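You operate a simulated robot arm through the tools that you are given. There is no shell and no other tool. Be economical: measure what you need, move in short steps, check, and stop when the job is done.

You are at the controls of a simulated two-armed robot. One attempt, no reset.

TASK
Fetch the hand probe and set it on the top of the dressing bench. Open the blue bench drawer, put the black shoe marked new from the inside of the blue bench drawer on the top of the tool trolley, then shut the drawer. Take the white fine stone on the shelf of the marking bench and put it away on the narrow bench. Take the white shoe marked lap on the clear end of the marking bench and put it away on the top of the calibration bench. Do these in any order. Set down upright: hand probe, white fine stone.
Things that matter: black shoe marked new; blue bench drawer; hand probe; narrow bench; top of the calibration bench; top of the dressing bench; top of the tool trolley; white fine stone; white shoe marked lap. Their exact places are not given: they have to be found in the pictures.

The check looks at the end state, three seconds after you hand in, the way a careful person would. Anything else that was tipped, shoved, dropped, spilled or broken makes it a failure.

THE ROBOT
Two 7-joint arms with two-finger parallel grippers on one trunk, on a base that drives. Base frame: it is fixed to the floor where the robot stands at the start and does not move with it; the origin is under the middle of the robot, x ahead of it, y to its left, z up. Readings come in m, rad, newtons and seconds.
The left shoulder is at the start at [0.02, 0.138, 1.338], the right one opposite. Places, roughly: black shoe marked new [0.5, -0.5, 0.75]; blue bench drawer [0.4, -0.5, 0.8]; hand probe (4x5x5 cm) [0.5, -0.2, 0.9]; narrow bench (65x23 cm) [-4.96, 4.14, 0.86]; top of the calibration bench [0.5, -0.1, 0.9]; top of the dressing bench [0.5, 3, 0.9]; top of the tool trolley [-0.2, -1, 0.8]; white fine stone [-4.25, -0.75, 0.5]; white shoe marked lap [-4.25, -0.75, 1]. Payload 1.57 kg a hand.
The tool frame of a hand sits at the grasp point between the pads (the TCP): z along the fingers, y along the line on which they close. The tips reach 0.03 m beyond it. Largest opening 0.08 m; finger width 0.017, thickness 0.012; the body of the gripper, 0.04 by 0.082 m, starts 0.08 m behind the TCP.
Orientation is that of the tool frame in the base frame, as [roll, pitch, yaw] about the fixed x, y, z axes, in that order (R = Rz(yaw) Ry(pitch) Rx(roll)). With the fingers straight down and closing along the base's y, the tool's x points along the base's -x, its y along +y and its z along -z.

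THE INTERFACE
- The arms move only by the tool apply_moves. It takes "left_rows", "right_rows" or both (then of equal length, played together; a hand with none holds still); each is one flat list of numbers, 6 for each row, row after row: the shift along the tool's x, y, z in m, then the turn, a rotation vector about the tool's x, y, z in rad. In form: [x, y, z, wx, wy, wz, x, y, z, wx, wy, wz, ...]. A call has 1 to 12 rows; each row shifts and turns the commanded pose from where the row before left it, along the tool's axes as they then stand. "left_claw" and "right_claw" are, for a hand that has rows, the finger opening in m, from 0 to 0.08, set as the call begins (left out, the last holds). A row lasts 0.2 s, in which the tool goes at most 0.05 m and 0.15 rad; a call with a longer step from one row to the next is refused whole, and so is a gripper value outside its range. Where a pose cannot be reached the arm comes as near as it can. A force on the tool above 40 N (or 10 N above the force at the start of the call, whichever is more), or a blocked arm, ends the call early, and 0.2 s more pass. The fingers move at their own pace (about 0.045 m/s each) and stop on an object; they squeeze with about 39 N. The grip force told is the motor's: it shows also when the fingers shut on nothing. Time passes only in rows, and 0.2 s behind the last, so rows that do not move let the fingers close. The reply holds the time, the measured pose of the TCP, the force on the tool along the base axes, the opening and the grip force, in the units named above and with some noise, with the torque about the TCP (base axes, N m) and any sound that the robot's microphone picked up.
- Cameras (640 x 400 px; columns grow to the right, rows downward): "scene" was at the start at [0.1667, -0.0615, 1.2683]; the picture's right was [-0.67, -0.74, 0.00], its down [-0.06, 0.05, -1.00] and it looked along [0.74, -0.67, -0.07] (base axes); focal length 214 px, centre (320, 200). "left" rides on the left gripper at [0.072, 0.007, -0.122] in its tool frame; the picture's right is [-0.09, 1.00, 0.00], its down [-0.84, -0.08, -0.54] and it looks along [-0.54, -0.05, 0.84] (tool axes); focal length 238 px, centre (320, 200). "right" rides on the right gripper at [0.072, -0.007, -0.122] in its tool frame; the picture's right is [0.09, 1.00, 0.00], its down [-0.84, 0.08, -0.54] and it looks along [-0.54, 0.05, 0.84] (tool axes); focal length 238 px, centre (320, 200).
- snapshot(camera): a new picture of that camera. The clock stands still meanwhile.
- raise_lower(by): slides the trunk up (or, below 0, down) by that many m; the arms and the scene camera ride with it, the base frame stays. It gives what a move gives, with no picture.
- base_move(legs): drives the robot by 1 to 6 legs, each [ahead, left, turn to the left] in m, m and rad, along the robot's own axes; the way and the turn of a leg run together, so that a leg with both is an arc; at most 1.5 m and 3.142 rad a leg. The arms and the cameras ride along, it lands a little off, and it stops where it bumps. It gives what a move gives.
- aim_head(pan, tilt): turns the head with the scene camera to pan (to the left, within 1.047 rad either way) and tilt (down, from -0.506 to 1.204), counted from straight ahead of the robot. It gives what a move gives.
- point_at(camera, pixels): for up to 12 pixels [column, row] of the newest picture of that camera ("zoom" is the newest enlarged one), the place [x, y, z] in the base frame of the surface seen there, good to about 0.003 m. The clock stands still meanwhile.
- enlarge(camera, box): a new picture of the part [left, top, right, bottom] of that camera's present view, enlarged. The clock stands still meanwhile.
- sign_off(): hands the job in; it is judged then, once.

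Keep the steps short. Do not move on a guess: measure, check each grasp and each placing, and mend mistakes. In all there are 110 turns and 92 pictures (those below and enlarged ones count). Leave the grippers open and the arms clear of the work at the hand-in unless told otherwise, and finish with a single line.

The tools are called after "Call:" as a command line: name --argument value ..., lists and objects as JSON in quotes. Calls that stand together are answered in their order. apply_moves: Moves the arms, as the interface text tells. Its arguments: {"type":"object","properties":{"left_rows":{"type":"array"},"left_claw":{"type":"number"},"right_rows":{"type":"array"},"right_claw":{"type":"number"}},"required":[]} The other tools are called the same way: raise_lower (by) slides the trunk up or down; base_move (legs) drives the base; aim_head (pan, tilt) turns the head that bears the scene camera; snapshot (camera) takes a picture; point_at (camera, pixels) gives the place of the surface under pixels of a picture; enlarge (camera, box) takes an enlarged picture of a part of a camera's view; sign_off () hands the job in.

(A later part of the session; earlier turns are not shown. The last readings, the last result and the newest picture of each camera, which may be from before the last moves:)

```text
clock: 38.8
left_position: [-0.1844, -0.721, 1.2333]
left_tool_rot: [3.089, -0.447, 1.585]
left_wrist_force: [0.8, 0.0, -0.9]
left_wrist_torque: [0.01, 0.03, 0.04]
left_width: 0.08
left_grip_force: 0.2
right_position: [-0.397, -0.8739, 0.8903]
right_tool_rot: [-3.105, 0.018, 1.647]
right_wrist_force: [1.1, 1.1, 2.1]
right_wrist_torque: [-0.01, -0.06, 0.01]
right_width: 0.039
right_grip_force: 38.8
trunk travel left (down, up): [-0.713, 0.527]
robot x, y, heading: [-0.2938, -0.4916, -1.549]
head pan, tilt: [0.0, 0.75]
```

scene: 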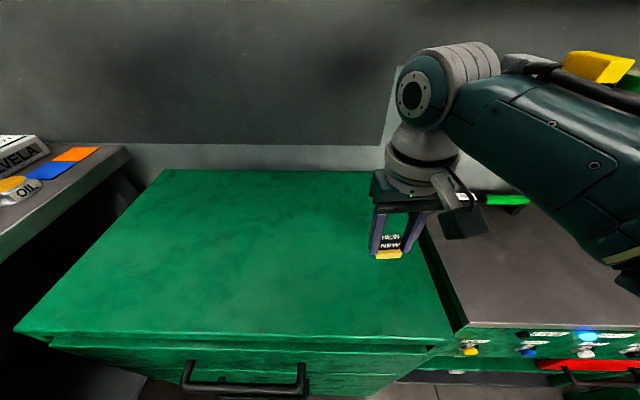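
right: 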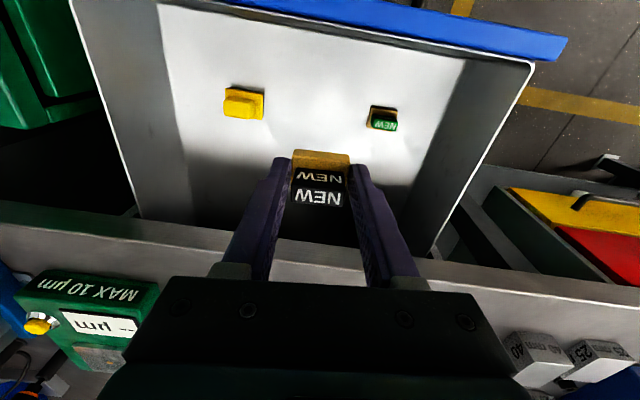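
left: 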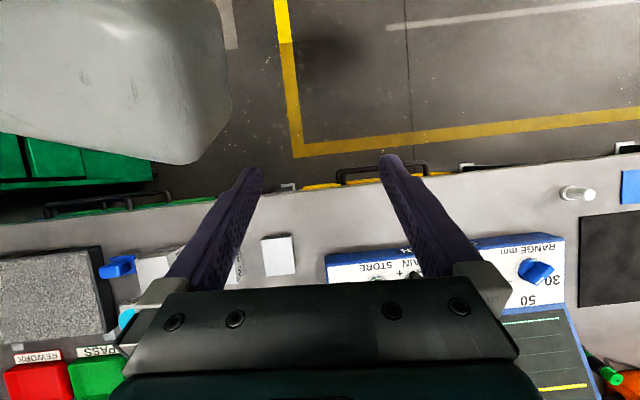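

Slight contact force (2 N). One more 2 mm, then open and lift.

Call:
apply_moves --right_rows '[0, 0, 0.002, 0, 0, 0]'

Call:
apply_moves --right_rows '[0, 0, 0, 0, 0, 0, 0, 0, 0, 0, 0, 0, 0, 0, -0.03, 0, 0, 0, 0, 0, -0.04, 0, 0, 0, 0, 0, -0.04, 0, 0, 0]' --right_claw 0.07

Call:
snapshot --camera "right"

```text
clock: 39.2
left_position: [-0.1849, -0.722, 1.2342]
left_tool_rot: [3.09, -0.447, 1.582]
left_wrist_force: [0.4, -0.1, 0.1]
left_wrist_torque: [0.0, -0.02, 0.0]
left_width: 0.0803
left_grip_force: 0.2
right_position: [-0.3971, -0.8743, 0.89]
right_tool_rot: [-3.109, 0.02, 1.645]
right_wrist_force: [-1.1, 7.6, 23.0]
right_wrist_torque: [0.17, -0.23, 0.06]
right_width: 0.0386
right_grip_force: 38.6
trunk travel left (down, up): [-0.713, 0.527]
robot x, y, heading: [-0.2937, -0.4972, -1.554]
head pan, tilt: [0.0, 0.75]
```

```text
clock: 40.4
left_position: [-0.1839, -0.7222, 1.2337]
left_tool_rot: [3.089, -0.448, 1.585]
left_wrist_force: [-0.4, -0.3, 0.1]
left_wrist_torque: [-0.01, -0.01, 0.05]
left_width: 0.08
left_grip_force: 0.1
right_position: [-0.3935, -0.8728, 1.0]
right_tool_rot: [-3.105, 0.018, 1.647]
right_wrist_force: [-0.6, -0.8, 0.2]
right_wrist_torque: [-0.01, 0.0, -0.02]
right_width: 0.0699
right_grip_force: 0.0
trunk travel left (down, up): [-0.713, 0.527]
robot x, y, heading: [-0.2959, -0.4923, -1.55]
head pan, tilt: [0.0, 0.75]
```

```text
65 pictures are left
```

right: 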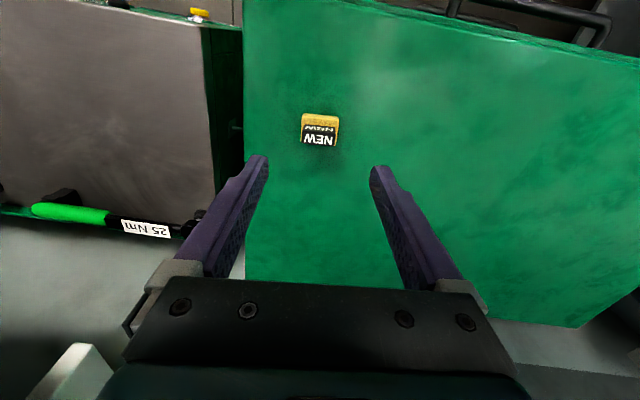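

The black shoe stands on the trolley top. Now back away, turn to face the bench, and back up so the hand is in front of the open drawer.

Call:
base_move --legs '[[-0.22, 0, 0], [0, 0, 1.55], [-0.22, 0, 0]]'

Call:
apply_moves --right_rows '[0, 0, 0, 0, -0.13, 0, 0, 0, 0, 0, -0.13, 0, 0, 0, 0, 0, -0.13, 0]' --right_claw 0.0

Call:
snapshot --camera "right"

```text
clock: 47.2
left_position: [-0.2892, -0.1674, 1.2336]
left_tool_rot: [3.089, -0.446, 3.141]
left_wrist_force: [-0.4, 0.2, -0.4]
left_wrist_torque: [-0.04, 0.03, -0.01]
left_width: 0.08
left_grip_force: 0.0
right_position: [-0.141, -0.3795, 0.9993]
right_tool_rot: [-3.105, 0.018, -3.082]
right_wrist_force: [-0.9, -0.1, 0.1]
right_wrist_torque: [0.02, 0.02, -0.01]
right_width: 0.0699
right_grip_force: 0.0
trunk travel left (down, up): [-0.713, 0.527]
robot x, y, heading: [-0.5182, -0.2732, 0.007]
head pan, tilt: [0.0, 0.75]
```

```text
clock: 48.0
left_position: [-0.2883, -0.1691, 1.2328]
left_tool_rot: [3.09, -0.447, 3.139]
left_wrist_force: [-0.8, 0.8, 0.0]
left_wrist_torque: [0.01, 0.06, 0.02]
left_width: 0.0799
left_grip_force: 0.2
right_position: [-0.1417, -0.3808, 1.0017]
right_tool_rot: [-3.104, 0.411, -3.068]
right_wrist_force: [0.3, -0.8, -0.4]
right_wrist_torque: [0.0, -0.01, 0.01]
right_width: 0.0
right_grip_force: 0.1
trunk travel left (down, up): [-0.713, 0.527]
robot x, y, heading: [-0.5165, -0.2714, 0.005]
head pan, tilt: [0.0, 0.75]
```

```text
64 pictures are left
```

right: 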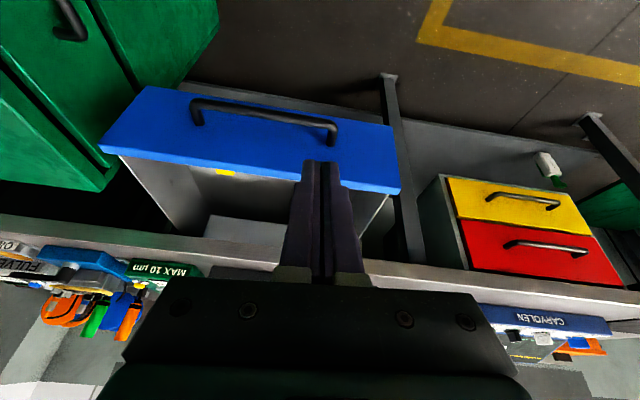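

Lower the closed fingers in front of the handle's middle (y≈−0.45, tips z≈0.78).

Call:
apply_moves --right_rows '[0.015, -0.015, 0.035, 0, 0, 0, 0.015, -0.015, 0.035, 0, 0, 0, 0.015, -0.015, 0.035, 0, 0, 0, 0.015, -0.015, 0.035, 0, 0, 0, 0.016, -0.01, 0.035, 0, 0, 0]'

Call:
snapshot --camera "right"

```text
clock: 49.2
left_position: [-0.2891, -0.1691, 1.2333]
left_tool_rot: [3.09, -0.448, 3.14]
left_wrist_force: [0.3, 0.6, -0.1]
left_wrist_torque: [0.02, 0.01, -0.01]
left_width: 0.0802
left_grip_force: 0.1
right_position: [-0.1356, -0.457, 0.814]
right_tool_rot: [-3.104, 0.408, -3.066]
right_wrist_force: [-0.2, 0.7, 0.0]
right_wrist_torque: [-0.02, 0.01, 0.02]
right_width: 0.0
right_grip_force: 21.4
trunk travel left (down, up): [-0.713, 0.527]
robot x, y, heading: [-0.5149, -0.2741, 0.011]
head pan, tilt: [0.0, 0.75]
```

```text
63 pictures are left
```

right: 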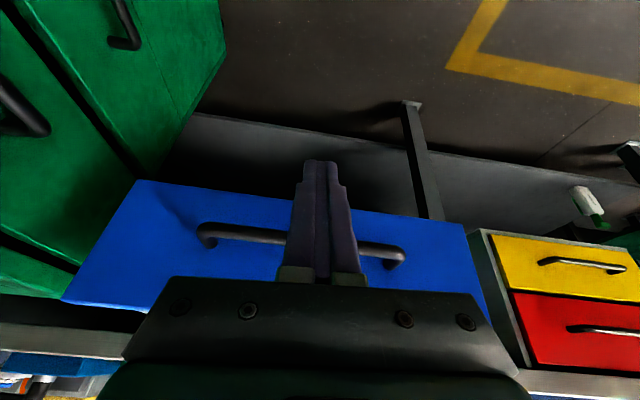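

Fingers face the bar's middle. Drive ahead 0.3 m to push the drawer, then finish gently.

Call:
base_move --legs '[[0.15, 0, 0], [0.15, 0, 0]]'

Call:
base_move --legs '[[0.05, 0, 0]]'

Call:
snapshot --camera "right"

```text
clock: 51.5
left_position: [0.0094, -0.1658, 1.2335]
left_tool_rot: [3.089, -0.448, 3.141]
left_wrist_force: [0.6, 0.2, -0.7]
left_wrist_torque: [0.02, -0.01, 0.0]
left_width: 0.0801
left_grip_force: 0.1
right_position: [0.1637, -0.4557, 0.8138]
right_tool_rot: [-3.103, 0.407, -3.066]
right_wrist_force: [0.0, -0.6, 0.0]
right_wrist_torque: [0.03, 0.01, -0.01]
right_width: 0.0001
right_grip_force: 21.5
trunk travel left (down, up): [-0.713, 0.527]
robot x, y, heading: [-0.2166, -0.2755, 0.004]
head pan, tilt: [0.0, 0.75]
```

```text
clock: 52.5
left_position: [0.0571, -0.166, 1.2328]
left_tool_rot: [3.088, -0.451, 3.14]
left_wrist_force: [-0.9, 0.0, -0.4]
left_wrist_torque: [-0.02, 0.0, -0.01]
left_width: 0.0799
left_grip_force: 0.0
right_position: [0.2067, -0.4541, 0.8112]
right_tool_rot: [-3.103, 0.399, -3.067]
right_wrist_force: [-10.3, 0.7, -9.6]
right_wrist_torque: [0.01, 0.29, -0.02]
right_width: 0.0
right_grip_force: 21.5
trunk travel left (down, up): [-0.713, 0.527]
robot x, y, heading: [-0.1661, -0.275, 0.003]
head pan, tilt: [0.0, 0.75]
```

```text
62 pictures are left
```

right: 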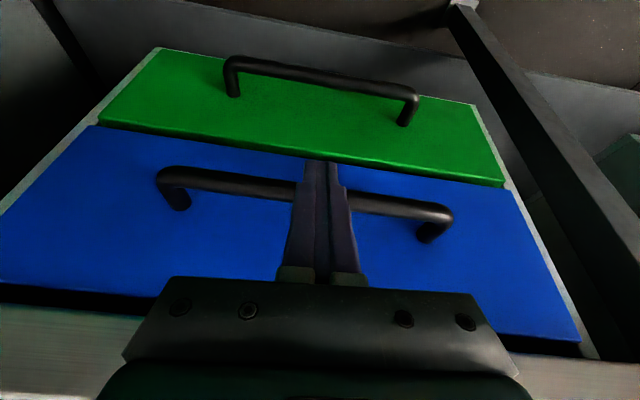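

It looks flush. Verify: the blue face x against the green face.

Call:
point_at --camera "right" --pixels '[[150, 260], [450, 280], [400, 240], [200, 100], [450, 150]]'

Call:
apply_moves --right_rows '[0.015, 0, -0.03, 0, 0, 0, 0, 0, -0.04, 0, 0, 0, 0, 0, -0.04, 0, 0, 0, 0, 0, -0.04, 0, 0.1, 0, 0, 0, -0.04, 0, 0.1, 0]' --right_claw 0.07

```text
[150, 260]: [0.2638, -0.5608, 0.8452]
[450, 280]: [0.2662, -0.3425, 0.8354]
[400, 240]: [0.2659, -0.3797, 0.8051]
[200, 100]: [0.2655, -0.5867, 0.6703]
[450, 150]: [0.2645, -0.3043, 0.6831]
```

```text
clock: 53.6
left_position: [0.0593, -0.1679, 1.2329]
left_tool_rot: [3.088, -0.449, 3.14]
left_wrist_force: [0.3, 0.2, 0.1]
left_wrist_torque: [0.02, -0.06, -0.03]
left_width: 0.0799
left_grip_force: 0.0
right_position: [0.1254, -0.4558, 0.9833]
right_tool_rot: [-3.105, 0.202, -3.072]
right_wrist_force: [-0.4, 1.0, -0.4]
right_wrist_torque: [0.02, -0.04, 0.0]
right_width: 0.07
right_grip_force: 0.1
trunk travel left (down, up): [-0.713, 0.527]
robot x, y, heading: [-0.17, -0.2726, 0.004]
head pan, tilt: [0.0, 0.75]
```

The drawer is shut. Next the hand probe at (0.466,−0.166): raise the right hand to ~1.1, then drive left and ahead.

Call:
apply_moves --right_rows '[0, 0, -0.04, 0, 0.1, 0, 0, 0, -0.04, 0, 0.1, 0, 0, 0, -0.04, 0, 0, 0]'

Call:
base_move --legs '[[0, 0.26, 0], [0.2, 0, 0]]'

Call:
snapshot --camera "right"

```text
clock: 54.5
left_position: [0.0593, -0.1659, 1.2341]
left_tool_rot: [3.089, -0.446, 3.141]
left_wrist_force: [1.0, -0.6, -1.0]
left_wrist_torque: [-0.03, 0.01, 0.01]
left_width: 0.0801
left_grip_force: 0.1
right_position: [0.1116, -0.4504, 1.1016]
right_tool_rot: [-3.105, 0.003, -3.082]
right_wrist_force: [-1.1, 0.7, -0.4]
right_wrist_torque: [0.0, -0.01, 0.02]
right_width: 0.0698
right_grip_force: 0.0
trunk travel left (down, up): [-0.713, 0.527]
robot x, y, heading: [-0.1699, -0.27, 0.005]
head pan, tilt: [0.0, 0.75]
```

```text
clock: 57.5
left_position: [0.2555, 0.0954, 1.2337]
left_tool_rot: [3.089, -0.446, -3.136]
left_wrist_force: [-0.1, 0.5, -0.2]
left_wrist_torque: [-0.02, -0.04, 0.02]
left_width: 0.0801
left_grip_force: 0.0
right_position: [0.3114, -0.1893, 1.1014]
right_tool_rot: [-3.105, 0.002, -3.075]
right_wrist_force: [-0.2, -0.4, 0.2]
right_wrist_torque: [0.0, 0.03, 0.01]
right_width: 0.07
right_grip_force: 0.0
trunk travel left (down, up): [-0.713, 0.527]
robot x, y, heading: [0.0291, -0.0119, 0.014]
head pan, tilt: [0.0, 0.75]
```

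```text
61 pictures are left
```

right: 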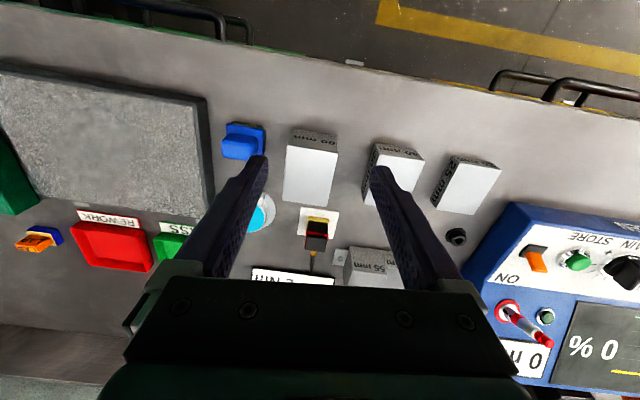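

Probe seen at (317,233). Zoom and measure it, its cable and neighbours.

Call:
enlarge --camera "right" --box '[240, 180, 400, 290]'

Call:
point_at --camera "zoom" --pixels '[[300, 150], [300, 175], [300, 220], [270, 220], [345, 220], [310, 265], [300, 310], [245, 180], [395, 160], [360, 300], [90, 130], [430, 290]]'

```text
3.64 times, centred on (320, 235) of right
```

zoom: 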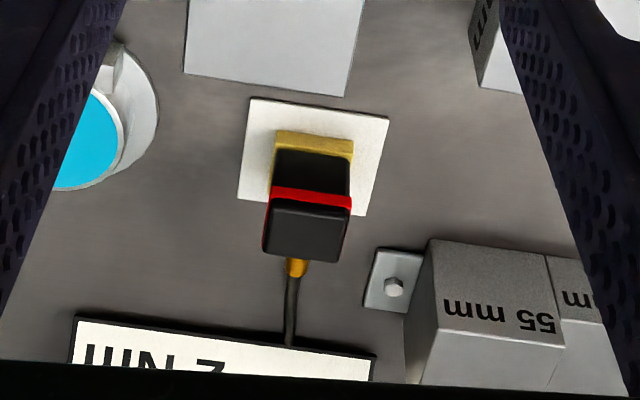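

```text
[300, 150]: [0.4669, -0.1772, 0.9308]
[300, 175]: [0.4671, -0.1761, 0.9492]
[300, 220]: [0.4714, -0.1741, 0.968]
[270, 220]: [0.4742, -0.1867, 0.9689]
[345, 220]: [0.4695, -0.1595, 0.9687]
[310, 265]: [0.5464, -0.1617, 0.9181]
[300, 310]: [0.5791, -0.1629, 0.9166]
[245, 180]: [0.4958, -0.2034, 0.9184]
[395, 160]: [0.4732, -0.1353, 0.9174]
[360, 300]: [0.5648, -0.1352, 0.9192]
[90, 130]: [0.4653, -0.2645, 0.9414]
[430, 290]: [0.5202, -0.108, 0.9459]
```

Measure the probe's top front/back edges and the connector.

Call:
point_at --camera "zoom" --pixels '[[305, 213], [303, 250], [303, 256], [297, 270], [293, 300], [310, 136], [355, 145], [275, 140], [265, 225], [350, 215], [345, 245], [268, 245]]'

```text
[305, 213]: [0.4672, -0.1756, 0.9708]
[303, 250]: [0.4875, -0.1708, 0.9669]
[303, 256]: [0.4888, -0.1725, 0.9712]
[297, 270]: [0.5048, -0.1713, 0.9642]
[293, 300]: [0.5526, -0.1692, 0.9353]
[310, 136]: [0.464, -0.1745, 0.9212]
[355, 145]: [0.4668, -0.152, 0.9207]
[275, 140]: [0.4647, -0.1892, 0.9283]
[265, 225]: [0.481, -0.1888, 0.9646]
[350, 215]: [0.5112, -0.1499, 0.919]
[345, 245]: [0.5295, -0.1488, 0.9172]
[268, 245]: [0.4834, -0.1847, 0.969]
```

The probe body is centred ≈(0.478,−0.173), top 0.969. Move the hand over it at height first.

Call:
apply_moves --right_rows '[-0.0423, 0.0025, 0, 0, 0, 0, -0.0423, 0.0025, 0, 0, 0, 0, -0.0423, 0.0025, 0, 0, 0, 0, -0.0423, 0.0025, 0.02, 0, 0, 0]'

Call:
snapshot --camera "right"

```text
clock: 58.5
left_position: [0.2564, 0.0948, 1.2329]
left_tool_rot: [3.09, -0.447, -3.135]
left_wrist_force: [0.0, -1.2, 0.2]
left_wrist_torque: [0.01, -0.03, 0.0]
left_width: 0.08
left_grip_force: 0.0
right_position: [0.4823, -0.1687, 1.0794]
right_tool_rot: [-3.105, 0.006, -3.071]
right_wrist_force: [-0.1, -0.7, 0.3]
right_wrist_torque: [0.0, -0.03, 0.02]
right_width: 0.07
right_grip_force: 0.0
trunk travel left (down, up): [-0.713, 0.527]
robot x, y, heading: [0.0255, -0.0138, 0.011]
head pan, tilt: [0.0, 0.75]
```

```text
59 pictures are left
```

right: 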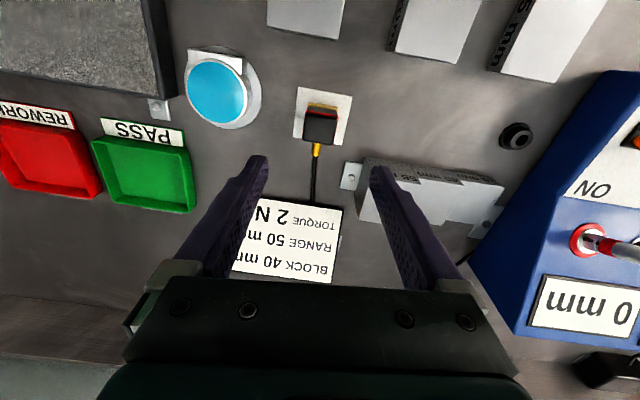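

Aligned. Lower 0.122 m around the probe and close.

Call:
apply_moves --right_rows '[0.003, 0, 0.042, 0, 0, 0, 0, 0, 0.04, 0, 0, 0, 0, 0, 0.025, 0, 0, 0, 0, 0, 0.015, 0, 0, 0]'

Call:
snapshot --camera "right"

```text
clock: 59.5
left_position: [0.2566, 0.0953, 1.2338]
left_tool_rot: [3.088, -0.446, -3.135]
left_wrist_force: [-0.4, 0.4, -0.5]
left_wrist_torque: [0.01, 0.0, 0.0]
left_width: 0.0802
left_grip_force: 0.1
right_position: [0.4787, -0.1735, 0.9588]
right_tool_rot: [-3.106, 0.002, -3.076]
right_wrist_force: [-0.4, -0.5, -0.2]
right_wrist_torque: [-0.01, 0.04, 0.03]
right_width: 0.0702
right_grip_force: 0.2
trunk travel left (down, up): [-0.713, 0.527]
robot x, y, heading: [0.0285, -0.014, 0.011]
head pan, tilt: [0.0, 0.75]
```

```text
58 pictures are left
```

right: 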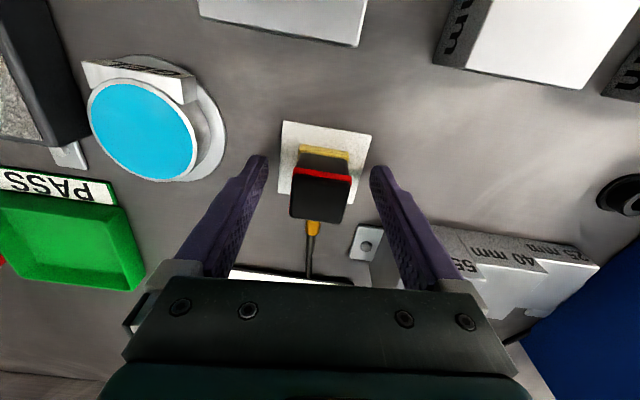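

Fingers straddle the probe. Close.

Call:
apply_moves --right_rows '[0, 0, 0, 0, 0, 0, 0, 0, 0, 0, 0, 0, 0, 0, 0, 0, 0, 0, 0, 0, 0, 0, 0, 0]' --right_claw 0.01

Call:
apply_moves --right_rows '[0, 0, -0.02, 0, 0, 0, 0, 0, -0.03, 0, 0, 0]'

Call:
snapshot --camera "right"

```text
clock: 60.5
left_position: [0.2568, 0.095, 1.2342]
left_tool_rot: [3.087, -0.447, -3.137]
left_wrist_force: [0.1, 0.2, 0.6]
left_wrist_torque: [-0.01, -0.01, -0.05]
left_width: 0.0799
left_grip_force: 0.0
right_position: [0.4795, -0.172, 0.9588]
right_tool_rot: [-3.106, 0.003, -3.076]
right_wrist_force: [0.3, 0.7, 1.3]
right_wrist_torque: [0.04, 0.04, 0.0]
right_width: 0.0334
right_grip_force: 29.8
trunk travel left (down, up): [-0.713, 0.527]
robot x, y, heading: [0.0296, -0.0122, 0.008]
head pan, tilt: [0.0, 0.75]
```

```text
clock: 61.1
left_position: [0.2558, 0.0947, 1.2331]
left_tool_rot: [3.09, -0.449, -3.136]
left_wrist_force: [0.1, -0.3, 0.2]
left_wrist_torque: [0.0, -0.01, 0.01]
left_width: 0.0799
left_grip_force: 0.1
right_position: [0.478, -0.172, 1.0099]
right_tool_rot: [-3.106, 0.003, -3.074]
right_wrist_force: [0.1, -0.7, -0.7]
right_wrist_torque: [-0.02, 0.01, 0.0]
right_width: 0.0334
right_grip_force: 39.0
trunk travel left (down, up): [-0.713, 0.527]
robot x, y, heading: [0.0264, -0.0111, 0.017]
head pan, tilt: [0.0, 0.75]
```

```text
57 pictures are left
```

right: 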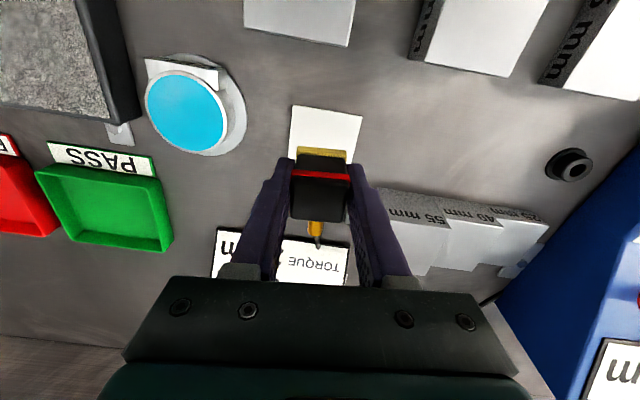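

Lifted cleanly (no pull from the cable). Raise more, back off 0.35 m, then look left along the route to the dressing bench.

Call:
apply_moves --right_rows '[0, 0, -0.04, 0, 0, 0, 0, 0, -0.04, 0, 0, 0, 0.03, 0, -0.03, 0, 0, 0, 0.04, 0, 0, 0, 0, 0, 0.04, 0, 0, 0, 0, 0]'

Call:
base_move --legs '[[-0.35, 0, 0]]'

Call:
aim_head --pan 1.0 --tilt 0.5

Call:
snapshot --camera "scene"

```text
clock: 62.3
left_position: [0.2558, 0.0952, 1.2326]
left_tool_rot: [3.088, -0.447, -3.137]
left_wrist_force: [-0.1, -0.2, -0.6]
left_wrist_torque: [0.0, -0.02, 0.0]
left_width: 0.0798
left_grip_force: 0.0
right_position: [0.3686, -0.1737, 1.1181]
right_tool_rot: [-3.105, 0.003, -3.076]
right_wrist_force: [0.5, 0.8, -0.6]
right_wrist_torque: [0.0, 0.01, -0.01]
right_width: 0.033
right_grip_force: 38.5
trunk travel left (down, up): [-0.713, 0.527]
robot x, y, heading: [0.0258, -0.0115, 0.013]
head pan, tilt: [0.0, 0.75]
```

```text
clock: 64.6
left_position: [-0.0926, 0.0909, 1.2329]
left_tool_rot: [3.09, -0.448, -3.136]
left_wrist_force: [-0.7, 0.2, -1.2]
left_wrist_torque: [0.01, -0.05, 0.03]
left_width: 0.0803
left_grip_force: 0.1
right_position: [0.0199, -0.1788, 1.1195]
right_tool_rot: [-3.106, 0.003, -3.076]
right_wrist_force: [0.1, 0.2, -1.3]
right_wrist_torque: [-0.02, 0.03, 0.0]
right_width: 0.033
right_grip_force: 38.4
trunk travel left (down, up): [-0.713, 0.527]
robot x, y, heading: [-0.3214, -0.0155, 0.014]
head pan, tilt: [0.0, 0.75]
```

```text
clock: 65.8
left_position: [-0.0912, 0.0912, 1.2342]
left_tool_rot: [3.089, -0.447, -3.135]
left_wrist_force: [0.5, 0.3, 0.1]
left_wrist_torque: [0.01, 0.0, 0.02]
left_width: 0.0799
left_grip_force: 0.1
right_position: [0.0211, -0.1764, 1.12]
right_tool_rot: [-3.109, 0.003, -3.075]
right_wrist_force: [-0.1, -0.3, -1.8]
right_wrist_torque: [0.02, -0.01, 0.01]
right_width: 0.0332
right_grip_force: 38.5
trunk travel left (down, up): [-0.713, 0.527]
robot x, y, heading: [-0.3199, -0.0151, 0.008]
head pan, tilt: [1.0, 0.499]
```

```text
56 pictures are left
```

scene: 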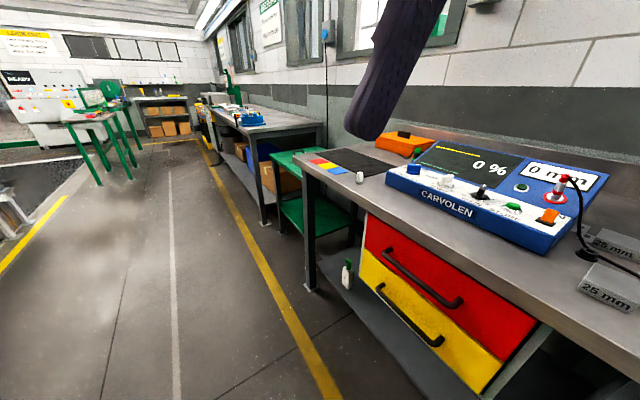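

The lane to the left is clear. Drive left 2.5 m and look at the dressing bench.

Call:
base_move --legs '[[0, 1.3, 0], [0, 1.2, 0]]'

Call:
aim_head --pan 0.3 --tilt 0.5

Call:
snapshot --camera "scene"

```text
clock: 78.2
left_position: [-0.1105, 2.6089, 1.2332]
left_tool_rot: [3.091, -0.448, 3.134]
left_wrist_force: [-0.4, -0.2, 0.4]
left_wrist_torque: [0.01, -0.01, -0.02]
left_width: 0.0797
left_grip_force: 0.0
right_position: [-0.001, 2.3384, 1.1192]
right_tool_rot: [-3.107, 0.004, -3.09]
right_wrist_force: [-0.1, -0.6, -1.2]
right_wrist_torque: [0.02, -0.04, -0.03]
right_width: 0.0331
right_grip_force: 39.3
trunk travel left (down, up): [-0.713, 0.527]
robot x, y, heading: [-0.3434, 2.5072, -0.003]
head pan, tilt: [1.0, 0.499]
```

```text
clock: 79.2
left_position: [-0.1102, 2.6097, 1.233]
left_tool_rot: [3.089, -0.447, 3.133]
left_wrist_force: [0.6, -1.1, 0.2]
left_wrist_torque: [0.02, 0.01, -0.01]
left_width: 0.0799
left_grip_force: 0.0
right_position: [-0.0008, 2.3388, 1.1185]
right_tool_rot: [-3.107, 0.005, -3.089]
right_wrist_force: [0.1, -0.6, -1.4]
right_wrist_torque: [-0.03, 0.02, -0.02]
right_width: 0.0331
right_grip_force: 38.4
trunk travel left (down, up): [-0.713, 0.527]
robot x, y, heading: [-0.3418, 2.5054, -0.004]
head pan, tilt: [0.3, 0.499]
```

```text
55 pictures are left
```

scene: 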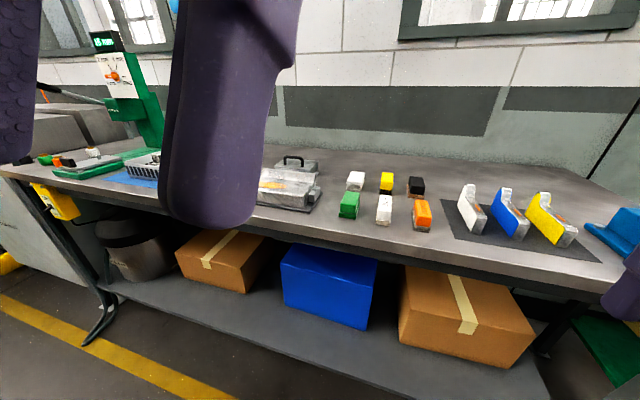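

This is the dressing bench; find a free spot on it. Measure some surface points.

Call:
point_at --camera "scene" --pixels '[[320, 220], [320, 232], [325, 205], [348, 210], [384, 220], [420, 222], [440, 215], [460, 175], [440, 175], [310, 200], [500, 175], [590, 215]]'

Call:
enlarge --camera "scene" --box '[240, 140, 640, 300]'

```text
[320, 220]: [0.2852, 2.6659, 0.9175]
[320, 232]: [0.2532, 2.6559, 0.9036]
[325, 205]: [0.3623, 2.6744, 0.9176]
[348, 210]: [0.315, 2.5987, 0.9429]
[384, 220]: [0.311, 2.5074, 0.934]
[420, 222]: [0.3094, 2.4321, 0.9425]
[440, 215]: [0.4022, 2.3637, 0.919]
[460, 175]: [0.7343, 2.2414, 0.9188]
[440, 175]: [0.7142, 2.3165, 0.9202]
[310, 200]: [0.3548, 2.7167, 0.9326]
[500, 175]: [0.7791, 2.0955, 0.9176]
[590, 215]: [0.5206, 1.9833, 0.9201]
```

```text
1.60 times, centred on (440, 220) of scene
```

zoom: 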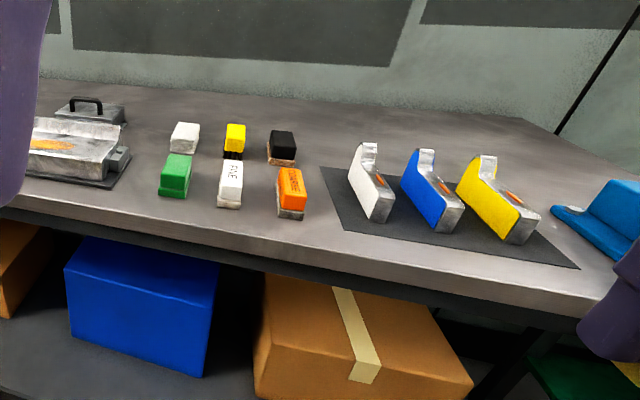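

I'll place it at the free front spot (0.288, 2.66) between the green stone and the metal box. Drive left 0.32, ahead 0.27.

Call:
base_move --legs '[[0, 0.32, 0], [0.27, 0, 0]]'

Call:
snapshot --camera "right"

```text
clock: 82.9
left_position: [0.1598, 2.9239, 1.2345]
left_tool_rot: [3.089, -0.446, 3.125]
left_wrist_force: [0.3, -0.1, -0.3]
left_wrist_torque: [0.0, -0.02, -0.03]
left_width: 0.0798
left_grip_force: 0.2
right_position: [0.2664, 2.6528, 1.1181]
right_tool_rot: [-3.107, 0.002, -3.097]
right_wrist_force: [0.2, 0.3, -0.6]
right_wrist_torque: [0.03, 0.01, -0.03]
right_width: 0.0329
right_grip_force: 39.6
trunk travel left (down, up): [-0.713, 0.527]
robot x, y, heading: [-0.0763, 2.8183, -0.008]
head pan, tilt: [0.3, 0.499]
```

```text
53 pictures are left
```

right: 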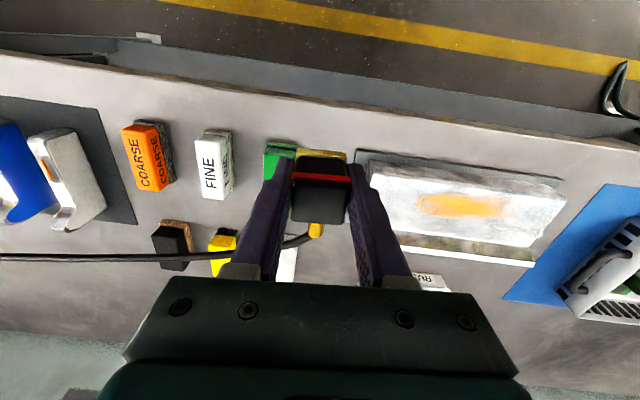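

The cable trails along but exerts no force. Measure the neighbours around the target spot.

Call:
point_at --camera "right" --pixels '[[265, 150], [282, 150], [296, 148], [358, 158], [368, 180], [330, 130], [320, 110], [310, 145], [355, 200], [290, 260], [450, 275]]'

Call:
enlarge --camera "right" --box '[220, 80, 420, 220]'

```text
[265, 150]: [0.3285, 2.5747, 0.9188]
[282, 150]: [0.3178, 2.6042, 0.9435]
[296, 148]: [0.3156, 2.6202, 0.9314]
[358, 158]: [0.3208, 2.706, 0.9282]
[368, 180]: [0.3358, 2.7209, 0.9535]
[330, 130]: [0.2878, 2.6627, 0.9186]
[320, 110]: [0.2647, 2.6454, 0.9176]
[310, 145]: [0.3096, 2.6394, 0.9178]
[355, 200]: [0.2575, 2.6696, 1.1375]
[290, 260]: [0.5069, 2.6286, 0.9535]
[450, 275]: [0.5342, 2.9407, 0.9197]
```

```text
2.86 times, centred on (320, 150) of right
```

zoom: 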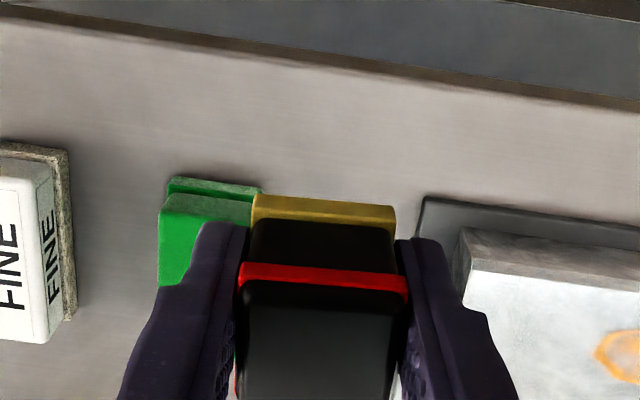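

Gap is y 2.622…2.703, free in front of x 0.312. Lower to just above at (0.292, 2.662).

Call:
apply_moves --right_rows '[-0.026, 0.0137, 0.01, 0, 0, 0, 0, 0, 0.045, 0, 0, 0, 0, 0, 0.045, 0, 0, 0, 0, 0, 0.045, 0, 0, 0]'

Call:
snapshot --camera "right"

```text
clock: 83.9
left_position: [0.1592, 2.9239, 1.2333]
left_tool_rot: [3.088, -0.447, 3.124]
left_wrist_force: [-0.3, 0.3, -0.1]
left_wrist_torque: [-0.03, 0.01, 0.02]
left_width: 0.0798
left_grip_force: 0.2
right_position: [0.2888, 2.6628, 0.9744]
right_tool_rot: [-3.104, 0.003, -3.098]
right_wrist_force: [-0.9, -0.3, -1.1]
right_wrist_torque: [-0.02, 0.0, -0.01]
right_width: 0.0331
right_grip_force: 39.1
trunk travel left (down, up): [-0.713, 0.527]
robot x, y, heading: [-0.0687, 2.8217, -0.009]
head pan, tilt: [0.3, 0.499]
```

```text
51 pictures are left
```

right: 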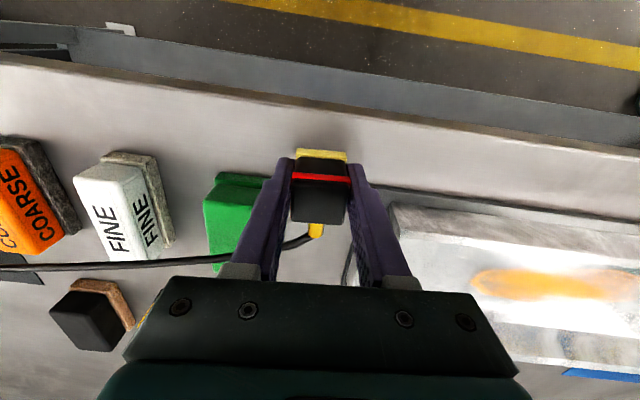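

Good alignment. Lower the last bit until contact.

Call:
apply_moves --right_rows '[0, 0, 0.008, 0, 0, 0, 0, 0, 0.006, 0, 0, 0, 0, 0, 0.003, 0, 0, 0]'

```text
clock: 84.7
left_position: [0.1589, 2.9236, 1.2323]
left_tool_rot: [3.088, -0.449, 3.123]
left_wrist_force: [-0.1, 0.2, -0.5]
left_wrist_torque: [0.0, 0.02, 0.01]
left_width: 0.0801
left_grip_force: 0.2
right_position: [0.2908, 2.661, 0.9553]
right_tool_rot: [-3.107, 0.003, -3.098]
right_wrist_force: [-0.3, 0.6, 1.7]
right_wrist_torque: [0.07, 0.06, 0.01]
right_width: 0.0333
right_grip_force: 39.1
trunk travel left (down, up): [-0.713, 0.527]
robot x, y, heading: [-0.0724, 2.8206, -0.012]
head pan, tilt: [0.3, 0.499]
```

Light contact reached. Release (opening 0.055) and lift straight up.

Call:
apply_moves --right_rows '[0, 0, 0, 0, 0, 0, 0, 0, 0, 0, 0, 0, 0, 0, -0.02, 0, 0, 0, 0, 0, -0.03, 0, 0, 0, 0, 0, -0.04, 0, 0, 0, 0, 0, -0.04, 0, 0, 0]' --right_claw 0.055

Call:
snapshot --camera "right"

```text
clock: 86.1
left_position: [0.1589, 2.9238, 1.233]
left_tool_rot: [3.09, -0.446, 3.122]
left_wrist_force: [0.6, -0.4, -0.3]
left_wrist_torque: [-0.02, 0.05, 0.0]
left_width: 0.0802
left_grip_force: 0.0
right_position: [0.2918, 2.6655, 1.0852]
right_tool_rot: [-3.104, 0.0, -3.096]
right_wrist_force: [-0.3, 0.4, -0.1]
right_wrist_torque: [0.02, -0.02, -0.01]
right_width: 0.0549
right_grip_force: 0.1
trunk travel left (down, up): [-0.713, 0.527]
robot x, y, heading: [-0.0681, 2.8236, -0.013]
head pan, tilt: [0.3, 0.499]
```

```text
50 pictures are left
```

right: 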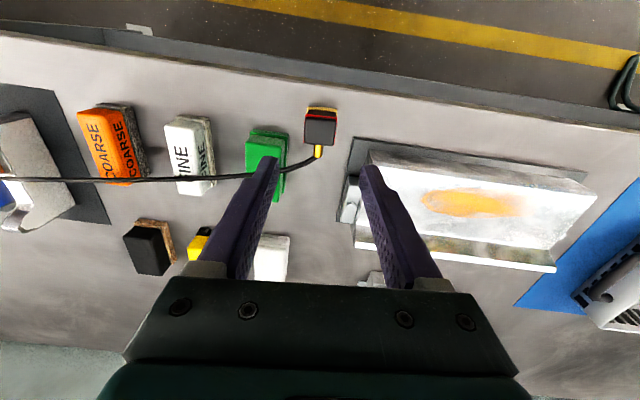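

The probe stands upright. Back off and turn around to look toward the marking bench at (−4.25,−0.75).

Call:
base_move --legs '[[-0.45, 0, 0], [0, 0, -2.6]]'

Call:
aim_head --pan 0 --tilt 0.3

Call:
snapshot --camera "scene"

```text
clock: 94.9
left_position: [-0.6636, 2.6184, 1.2319]
left_tool_rot: [3.089, -0.447, 0.532]
left_wrist_force: [0.7, -0.7, 0.1]
left_wrist_torque: [0.0, 0.03, 0.0]
left_width: 0.0798
left_grip_force: 0.0
right_position: [-0.9135, 2.7699, 1.0849]
right_tool_rot: [-3.106, 0.004, 0.594]
right_wrist_force: [-0.6, 0.2, 0.2]
right_wrist_torque: [0.01, 0.02, 0.0]
right_width: 0.055
right_grip_force: 0.0
trunk travel left (down, up): [-0.713, 0.527]
robot x, y, heading: [-0.5205, 2.8288, -2.606]
head pan, tilt: [0.3, 0.499]
```

```text
clock: 95.7
left_position: [-0.6635, 2.6183, 1.2336]
left_tool_rot: [3.085, -0.445, 0.529]
left_wrist_force: [-0.6, 0.2, -0.1]
left_wrist_torque: [0.0, -0.01, 0.02]
left_width: 0.0802
left_grip_force: 0.0
right_position: [-0.9116, 2.7685, 1.086]
right_tool_rot: [-3.106, 0.003, 0.593]
right_wrist_force: [0.2, 0.2, -0.2]
right_wrist_torque: [-0.02, -0.01, -0.01]
right_width: 0.0552
right_grip_force: 0.1
trunk travel left (down, up): [-0.713, 0.527]
robot x, y, heading: [-0.5244, 2.8254, -2.606]
head pan, tilt: [0.0, 0.3]
```

```text
49 pictures are left
```

scene: 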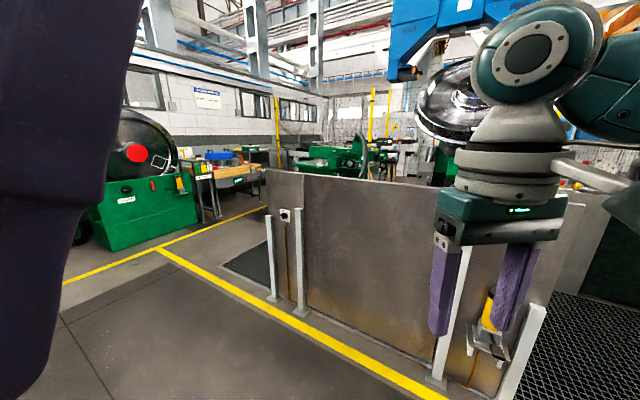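

A steel guarded pit/panel stands in the middle. Measure the floor and the obstacles to plan the route.

Call:
point_at --camera "scene" --pixels '[[245, 265], [270, 300], [440, 385], [270, 175], [200, 215], [140, 240], [230, 210], [240, 165], [215, 220], [170, 255], [250, 205], [320, 165]]'

Call:
enlarge --camera "scene" --box '[100, 120, 300, 280]'

```text
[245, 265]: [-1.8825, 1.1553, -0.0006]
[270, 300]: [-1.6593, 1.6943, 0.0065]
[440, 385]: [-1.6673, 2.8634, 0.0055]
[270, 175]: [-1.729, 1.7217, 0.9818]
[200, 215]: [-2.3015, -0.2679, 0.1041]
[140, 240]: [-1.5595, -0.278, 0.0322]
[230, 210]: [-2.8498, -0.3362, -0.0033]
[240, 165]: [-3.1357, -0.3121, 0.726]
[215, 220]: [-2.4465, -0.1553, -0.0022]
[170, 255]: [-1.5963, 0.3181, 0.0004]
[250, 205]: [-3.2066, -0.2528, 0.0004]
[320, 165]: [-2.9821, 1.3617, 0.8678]
```

```text
2.50 times, centred on (200, 200) of scene
```

zoom: 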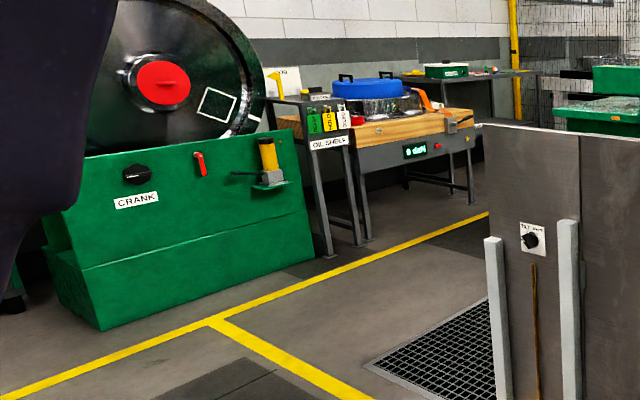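

Aisle along y≈0.5 between the back row (fronts at y≈−0.2) and the grating (y>1.1). Turn to face −y and drive to y≈0.6, then strafe toward −x.

Call:
base_move --legs '[[0, 0, 1.035], [1.15, 0, 0], [1.1, 0, 0], [0, -1.4, 0], [0, -1.2, 0]]'

Call:
aim_head --pan -0.5 --tilt 0.4

Call:
snapshot --camera "scene"

```text
clock: 121.8
left_position: [-3.0117, 0.3891, 1.233]
left_tool_rot: [3.089, -0.447, 1.542]
left_wrist_force: [0.6, 0.6, 0.4]
left_wrist_torque: [-0.02, 0.0, 0.0]
left_width: 0.0798
left_grip_force: 0.2
right_position: [-3.2724, 0.26, 1.0847]
right_tool_rot: [-3.107, 0.003, 1.603]
right_wrist_force: [0.1, 0.1, 0.4]
right_wrist_torque: [0.02, 0.0, -0.01]
right_width: 0.0553
right_grip_force: 0.2
trunk travel left (down, up): [-0.713, 0.527]
robot x, y, heading: [-3.1038, 0.626, -1.594]
head pan, tilt: [0.0, 0.3]
```

```text
clock: 122.8
left_position: [-3.0112, 0.3892, 1.2334]
left_tool_rot: [3.087, -0.448, 1.543]
left_wrist_force: [0.3, -0.5, -0.5]
left_wrist_torque: [0.02, 0.02, 0.03]
left_width: 0.0801
left_grip_force: 0.0
right_position: [-3.2718, 0.2597, 1.0848]
right_tool_rot: [-3.106, 0.003, 1.602]
right_wrist_force: [-0.6, -0.5, 0.3]
right_wrist_torque: [-0.02, 0.01, 0.02]
right_width: 0.055
right_grip_force: 0.0
trunk travel left (down, up): [-0.713, 0.527]
robot x, y, heading: [-3.1084, 0.6198, -1.594]
head pan, tilt: [-0.499, 0.4]
```

```text
47 pictures are left
```

scene: 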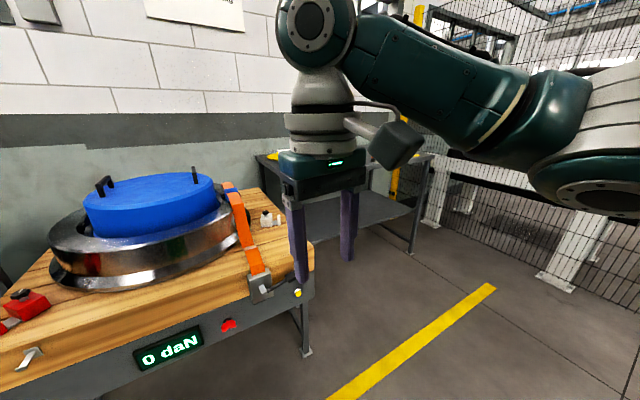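

The marking bench with a lower shelf is just to the right. Strafe right 0.95 m and look at it.

Call:
base_move --legs '[[0, -0.95, 0.02]]'

Call:
aim_head --pan 0.05 --tilt 0.55

Call:
snapshot --camera "scene"

```text
clock: 127.7
left_position: [-3.9391, 0.3996, 1.2335]
left_tool_rot: [3.087, -0.448, 1.572]
left_wrist_force: [-0.4, 0.1, 0.2]
left_wrist_torque: [0.0, 0.04, -0.02]
left_width: 0.08
left_grip_force: 0.1
right_position: [-4.1942, 0.2608, 1.0847]
right_tool_rot: [-3.107, 0.003, 1.634]
right_wrist_force: [0.3, -0.1, 0.2]
right_wrist_torque: [0.03, 0.01, 0.03]
right_width: 0.055
right_grip_force: 0.0
trunk travel left (down, up): [-0.713, 0.527]
robot x, y, heading: [-4.044, 0.6318, -1.559]
head pan, tilt: [-0.499, 0.4]
```

```text
clock: 128.6
left_position: [-3.9383, 0.4, 1.2344]
left_tool_rot: [3.089, -0.449, 1.572]
left_wrist_force: [0.0, 0.2, -0.3]
left_wrist_torque: [0.02, -0.02, -0.02]
left_width: 0.08
left_grip_force: 0.1
right_position: [-4.1951, 0.2614, 1.0846]
right_tool_rot: [-3.107, 0.004, 1.634]
right_wrist_force: [0.6, 0.0, -0.5]
right_wrist_torque: [0.02, -0.03, -0.01]
right_width: 0.0551
right_grip_force: 0.0
trunk travel left (down, up): [-0.713, 0.527]
robot x, y, heading: [-4.0458, 0.6287, -1.557]
head pan, tilt: [0.051, 0.55]
```

```text
46 pictures are left
```

scene: 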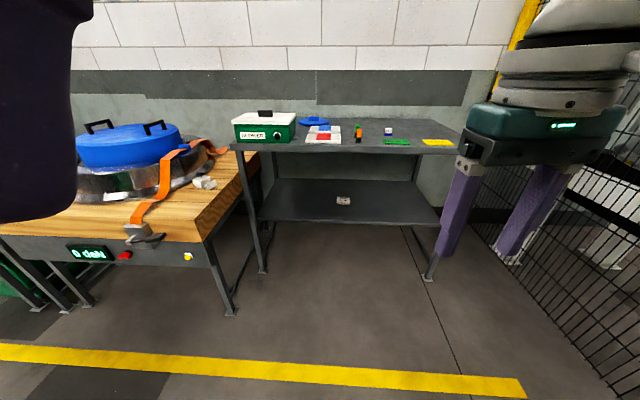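

White stone on the lower shelf at (343,201); white shoe on top at (388,130). Zoom and measure.

Call:
enlarge --camera "scene" --box '[220, 100, 470, 250]'

Call:
point_at --camera "scene" --pixels '[[343, 198], [343, 204], [388, 129], [388, 133], [330, 215], [245, 150], [455, 152], [350, 150], [360, 185], [265, 220], [438, 224], [397, 141]]'

```text
2.56 times, centred on (345, 175) of scene
```

zoom: 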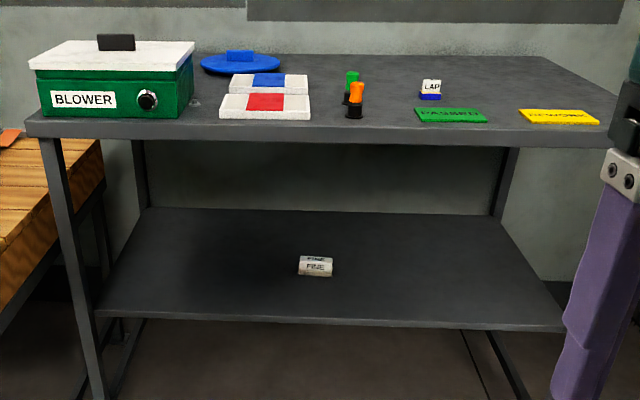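

```text
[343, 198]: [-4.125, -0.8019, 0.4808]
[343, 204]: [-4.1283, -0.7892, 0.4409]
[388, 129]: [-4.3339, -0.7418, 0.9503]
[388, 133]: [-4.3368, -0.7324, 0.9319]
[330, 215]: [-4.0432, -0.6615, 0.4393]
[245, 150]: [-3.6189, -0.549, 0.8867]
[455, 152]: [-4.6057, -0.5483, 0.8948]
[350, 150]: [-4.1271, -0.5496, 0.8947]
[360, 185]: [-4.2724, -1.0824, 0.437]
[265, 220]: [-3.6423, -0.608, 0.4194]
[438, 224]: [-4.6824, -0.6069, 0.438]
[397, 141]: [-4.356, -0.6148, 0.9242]
```

Shoe ≈(−4.336,−0.735), bench top 0.917. Stone ≈(−4.127,−0.80) on shelf z 0.438. Shoe first, with the right hand: drive ahead 0.9, right 0.13.

Call:
base_move --legs '[[0.9, -0.13, -0.01]]'

Call:
snapshot --camera "right"

```text
clock: 133.5
left_position: [-4.061, -0.5152, 1.2337]
left_tool_rot: [3.087, -0.447, 1.575]
left_wrist_force: [0.5, 0.0, -0.2]
left_wrist_torque: [-0.02, -0.01, -0.03]
left_width: 0.08
left_grip_force: 0.0
right_position: [-4.3161, -0.6536, 1.085]
right_tool_rot: [-3.106, 0.003, 1.635]
right_wrist_force: [0.2, 0.4, 0.2]
right_wrist_torque: [0.02, -0.02, 0.0]
right_width: 0.0551
right_grip_force: 0.0
trunk travel left (down, up): [-0.713, 0.527]
robot x, y, heading: [-4.1674, -0.2894, -1.566]
head pan, tilt: [0.051, 0.55]
```

```text
44 pictures are left
```

right: 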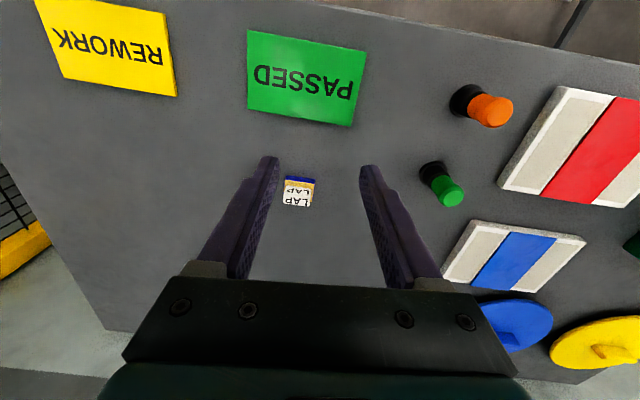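

Shoe LAP at (298,192). Measure.

Call:
point_at --camera "right" --pixels '[[299, 180], [287, 179], [313, 181], [298, 200], [285, 200], [309, 202], [298, 187]]'

Call:
enlarge --camera "right" --box '[260, 160, 340, 220]'

```text
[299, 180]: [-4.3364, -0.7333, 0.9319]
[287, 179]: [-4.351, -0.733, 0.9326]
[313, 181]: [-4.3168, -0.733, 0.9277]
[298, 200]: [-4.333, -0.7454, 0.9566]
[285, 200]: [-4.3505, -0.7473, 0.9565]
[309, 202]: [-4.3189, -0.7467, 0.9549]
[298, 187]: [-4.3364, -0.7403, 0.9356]
```

```text
6.67 times, centred on (300, 190) of right
```

zoom: 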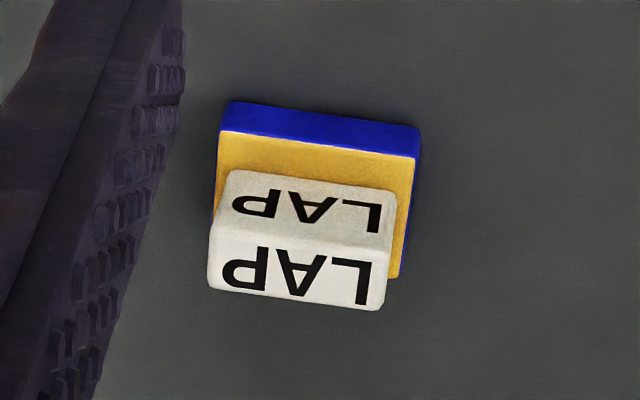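

Base centre ≈(−4.335,−0.748). Move over it and lower to z≈0.956.

Call:
apply_moves --right_rows '[-0.031, -0.007, 0, 0, 0, 0, -0.031, -0.007, 0, 0, 0, 0, -0.0313, -0.0063, 0, 0, 0, 0, 0, 0, 0.04, 0, 0, 0, 0, 0, 0.03, 0, 0, 0]' --right_claw 0.065

Call:
snapshot --camera "right"

```text
clock: 134.7
left_position: [-4.0603, -0.515, 1.2347]
left_tool_rot: [3.087, -0.448, 1.572]
left_wrist_force: [-0.8, -0.2, -0.4]
left_wrist_torque: [-0.02, -0.01, -0.04]
left_width: 0.0801
left_grip_force: 0.1
right_position: [-4.3319, -0.7493, 1.0179]
right_tool_rot: [-3.104, 0.004, 1.637]
right_wrist_force: [0.6, -1.1, 0.1]
right_wrist_torque: [-0.01, -0.03, 0.01]
right_width: 0.0649
right_grip_force: 0.1
trunk travel left (down, up): [-0.713, 0.527]
robot x, y, heading: [-4.1664, -0.2856, -1.562]
head pan, tilt: [0.051, 0.55]
```

```text
42 pictures are left
```

right: 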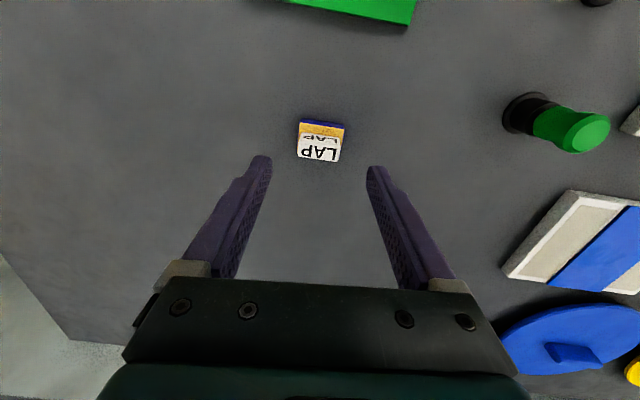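

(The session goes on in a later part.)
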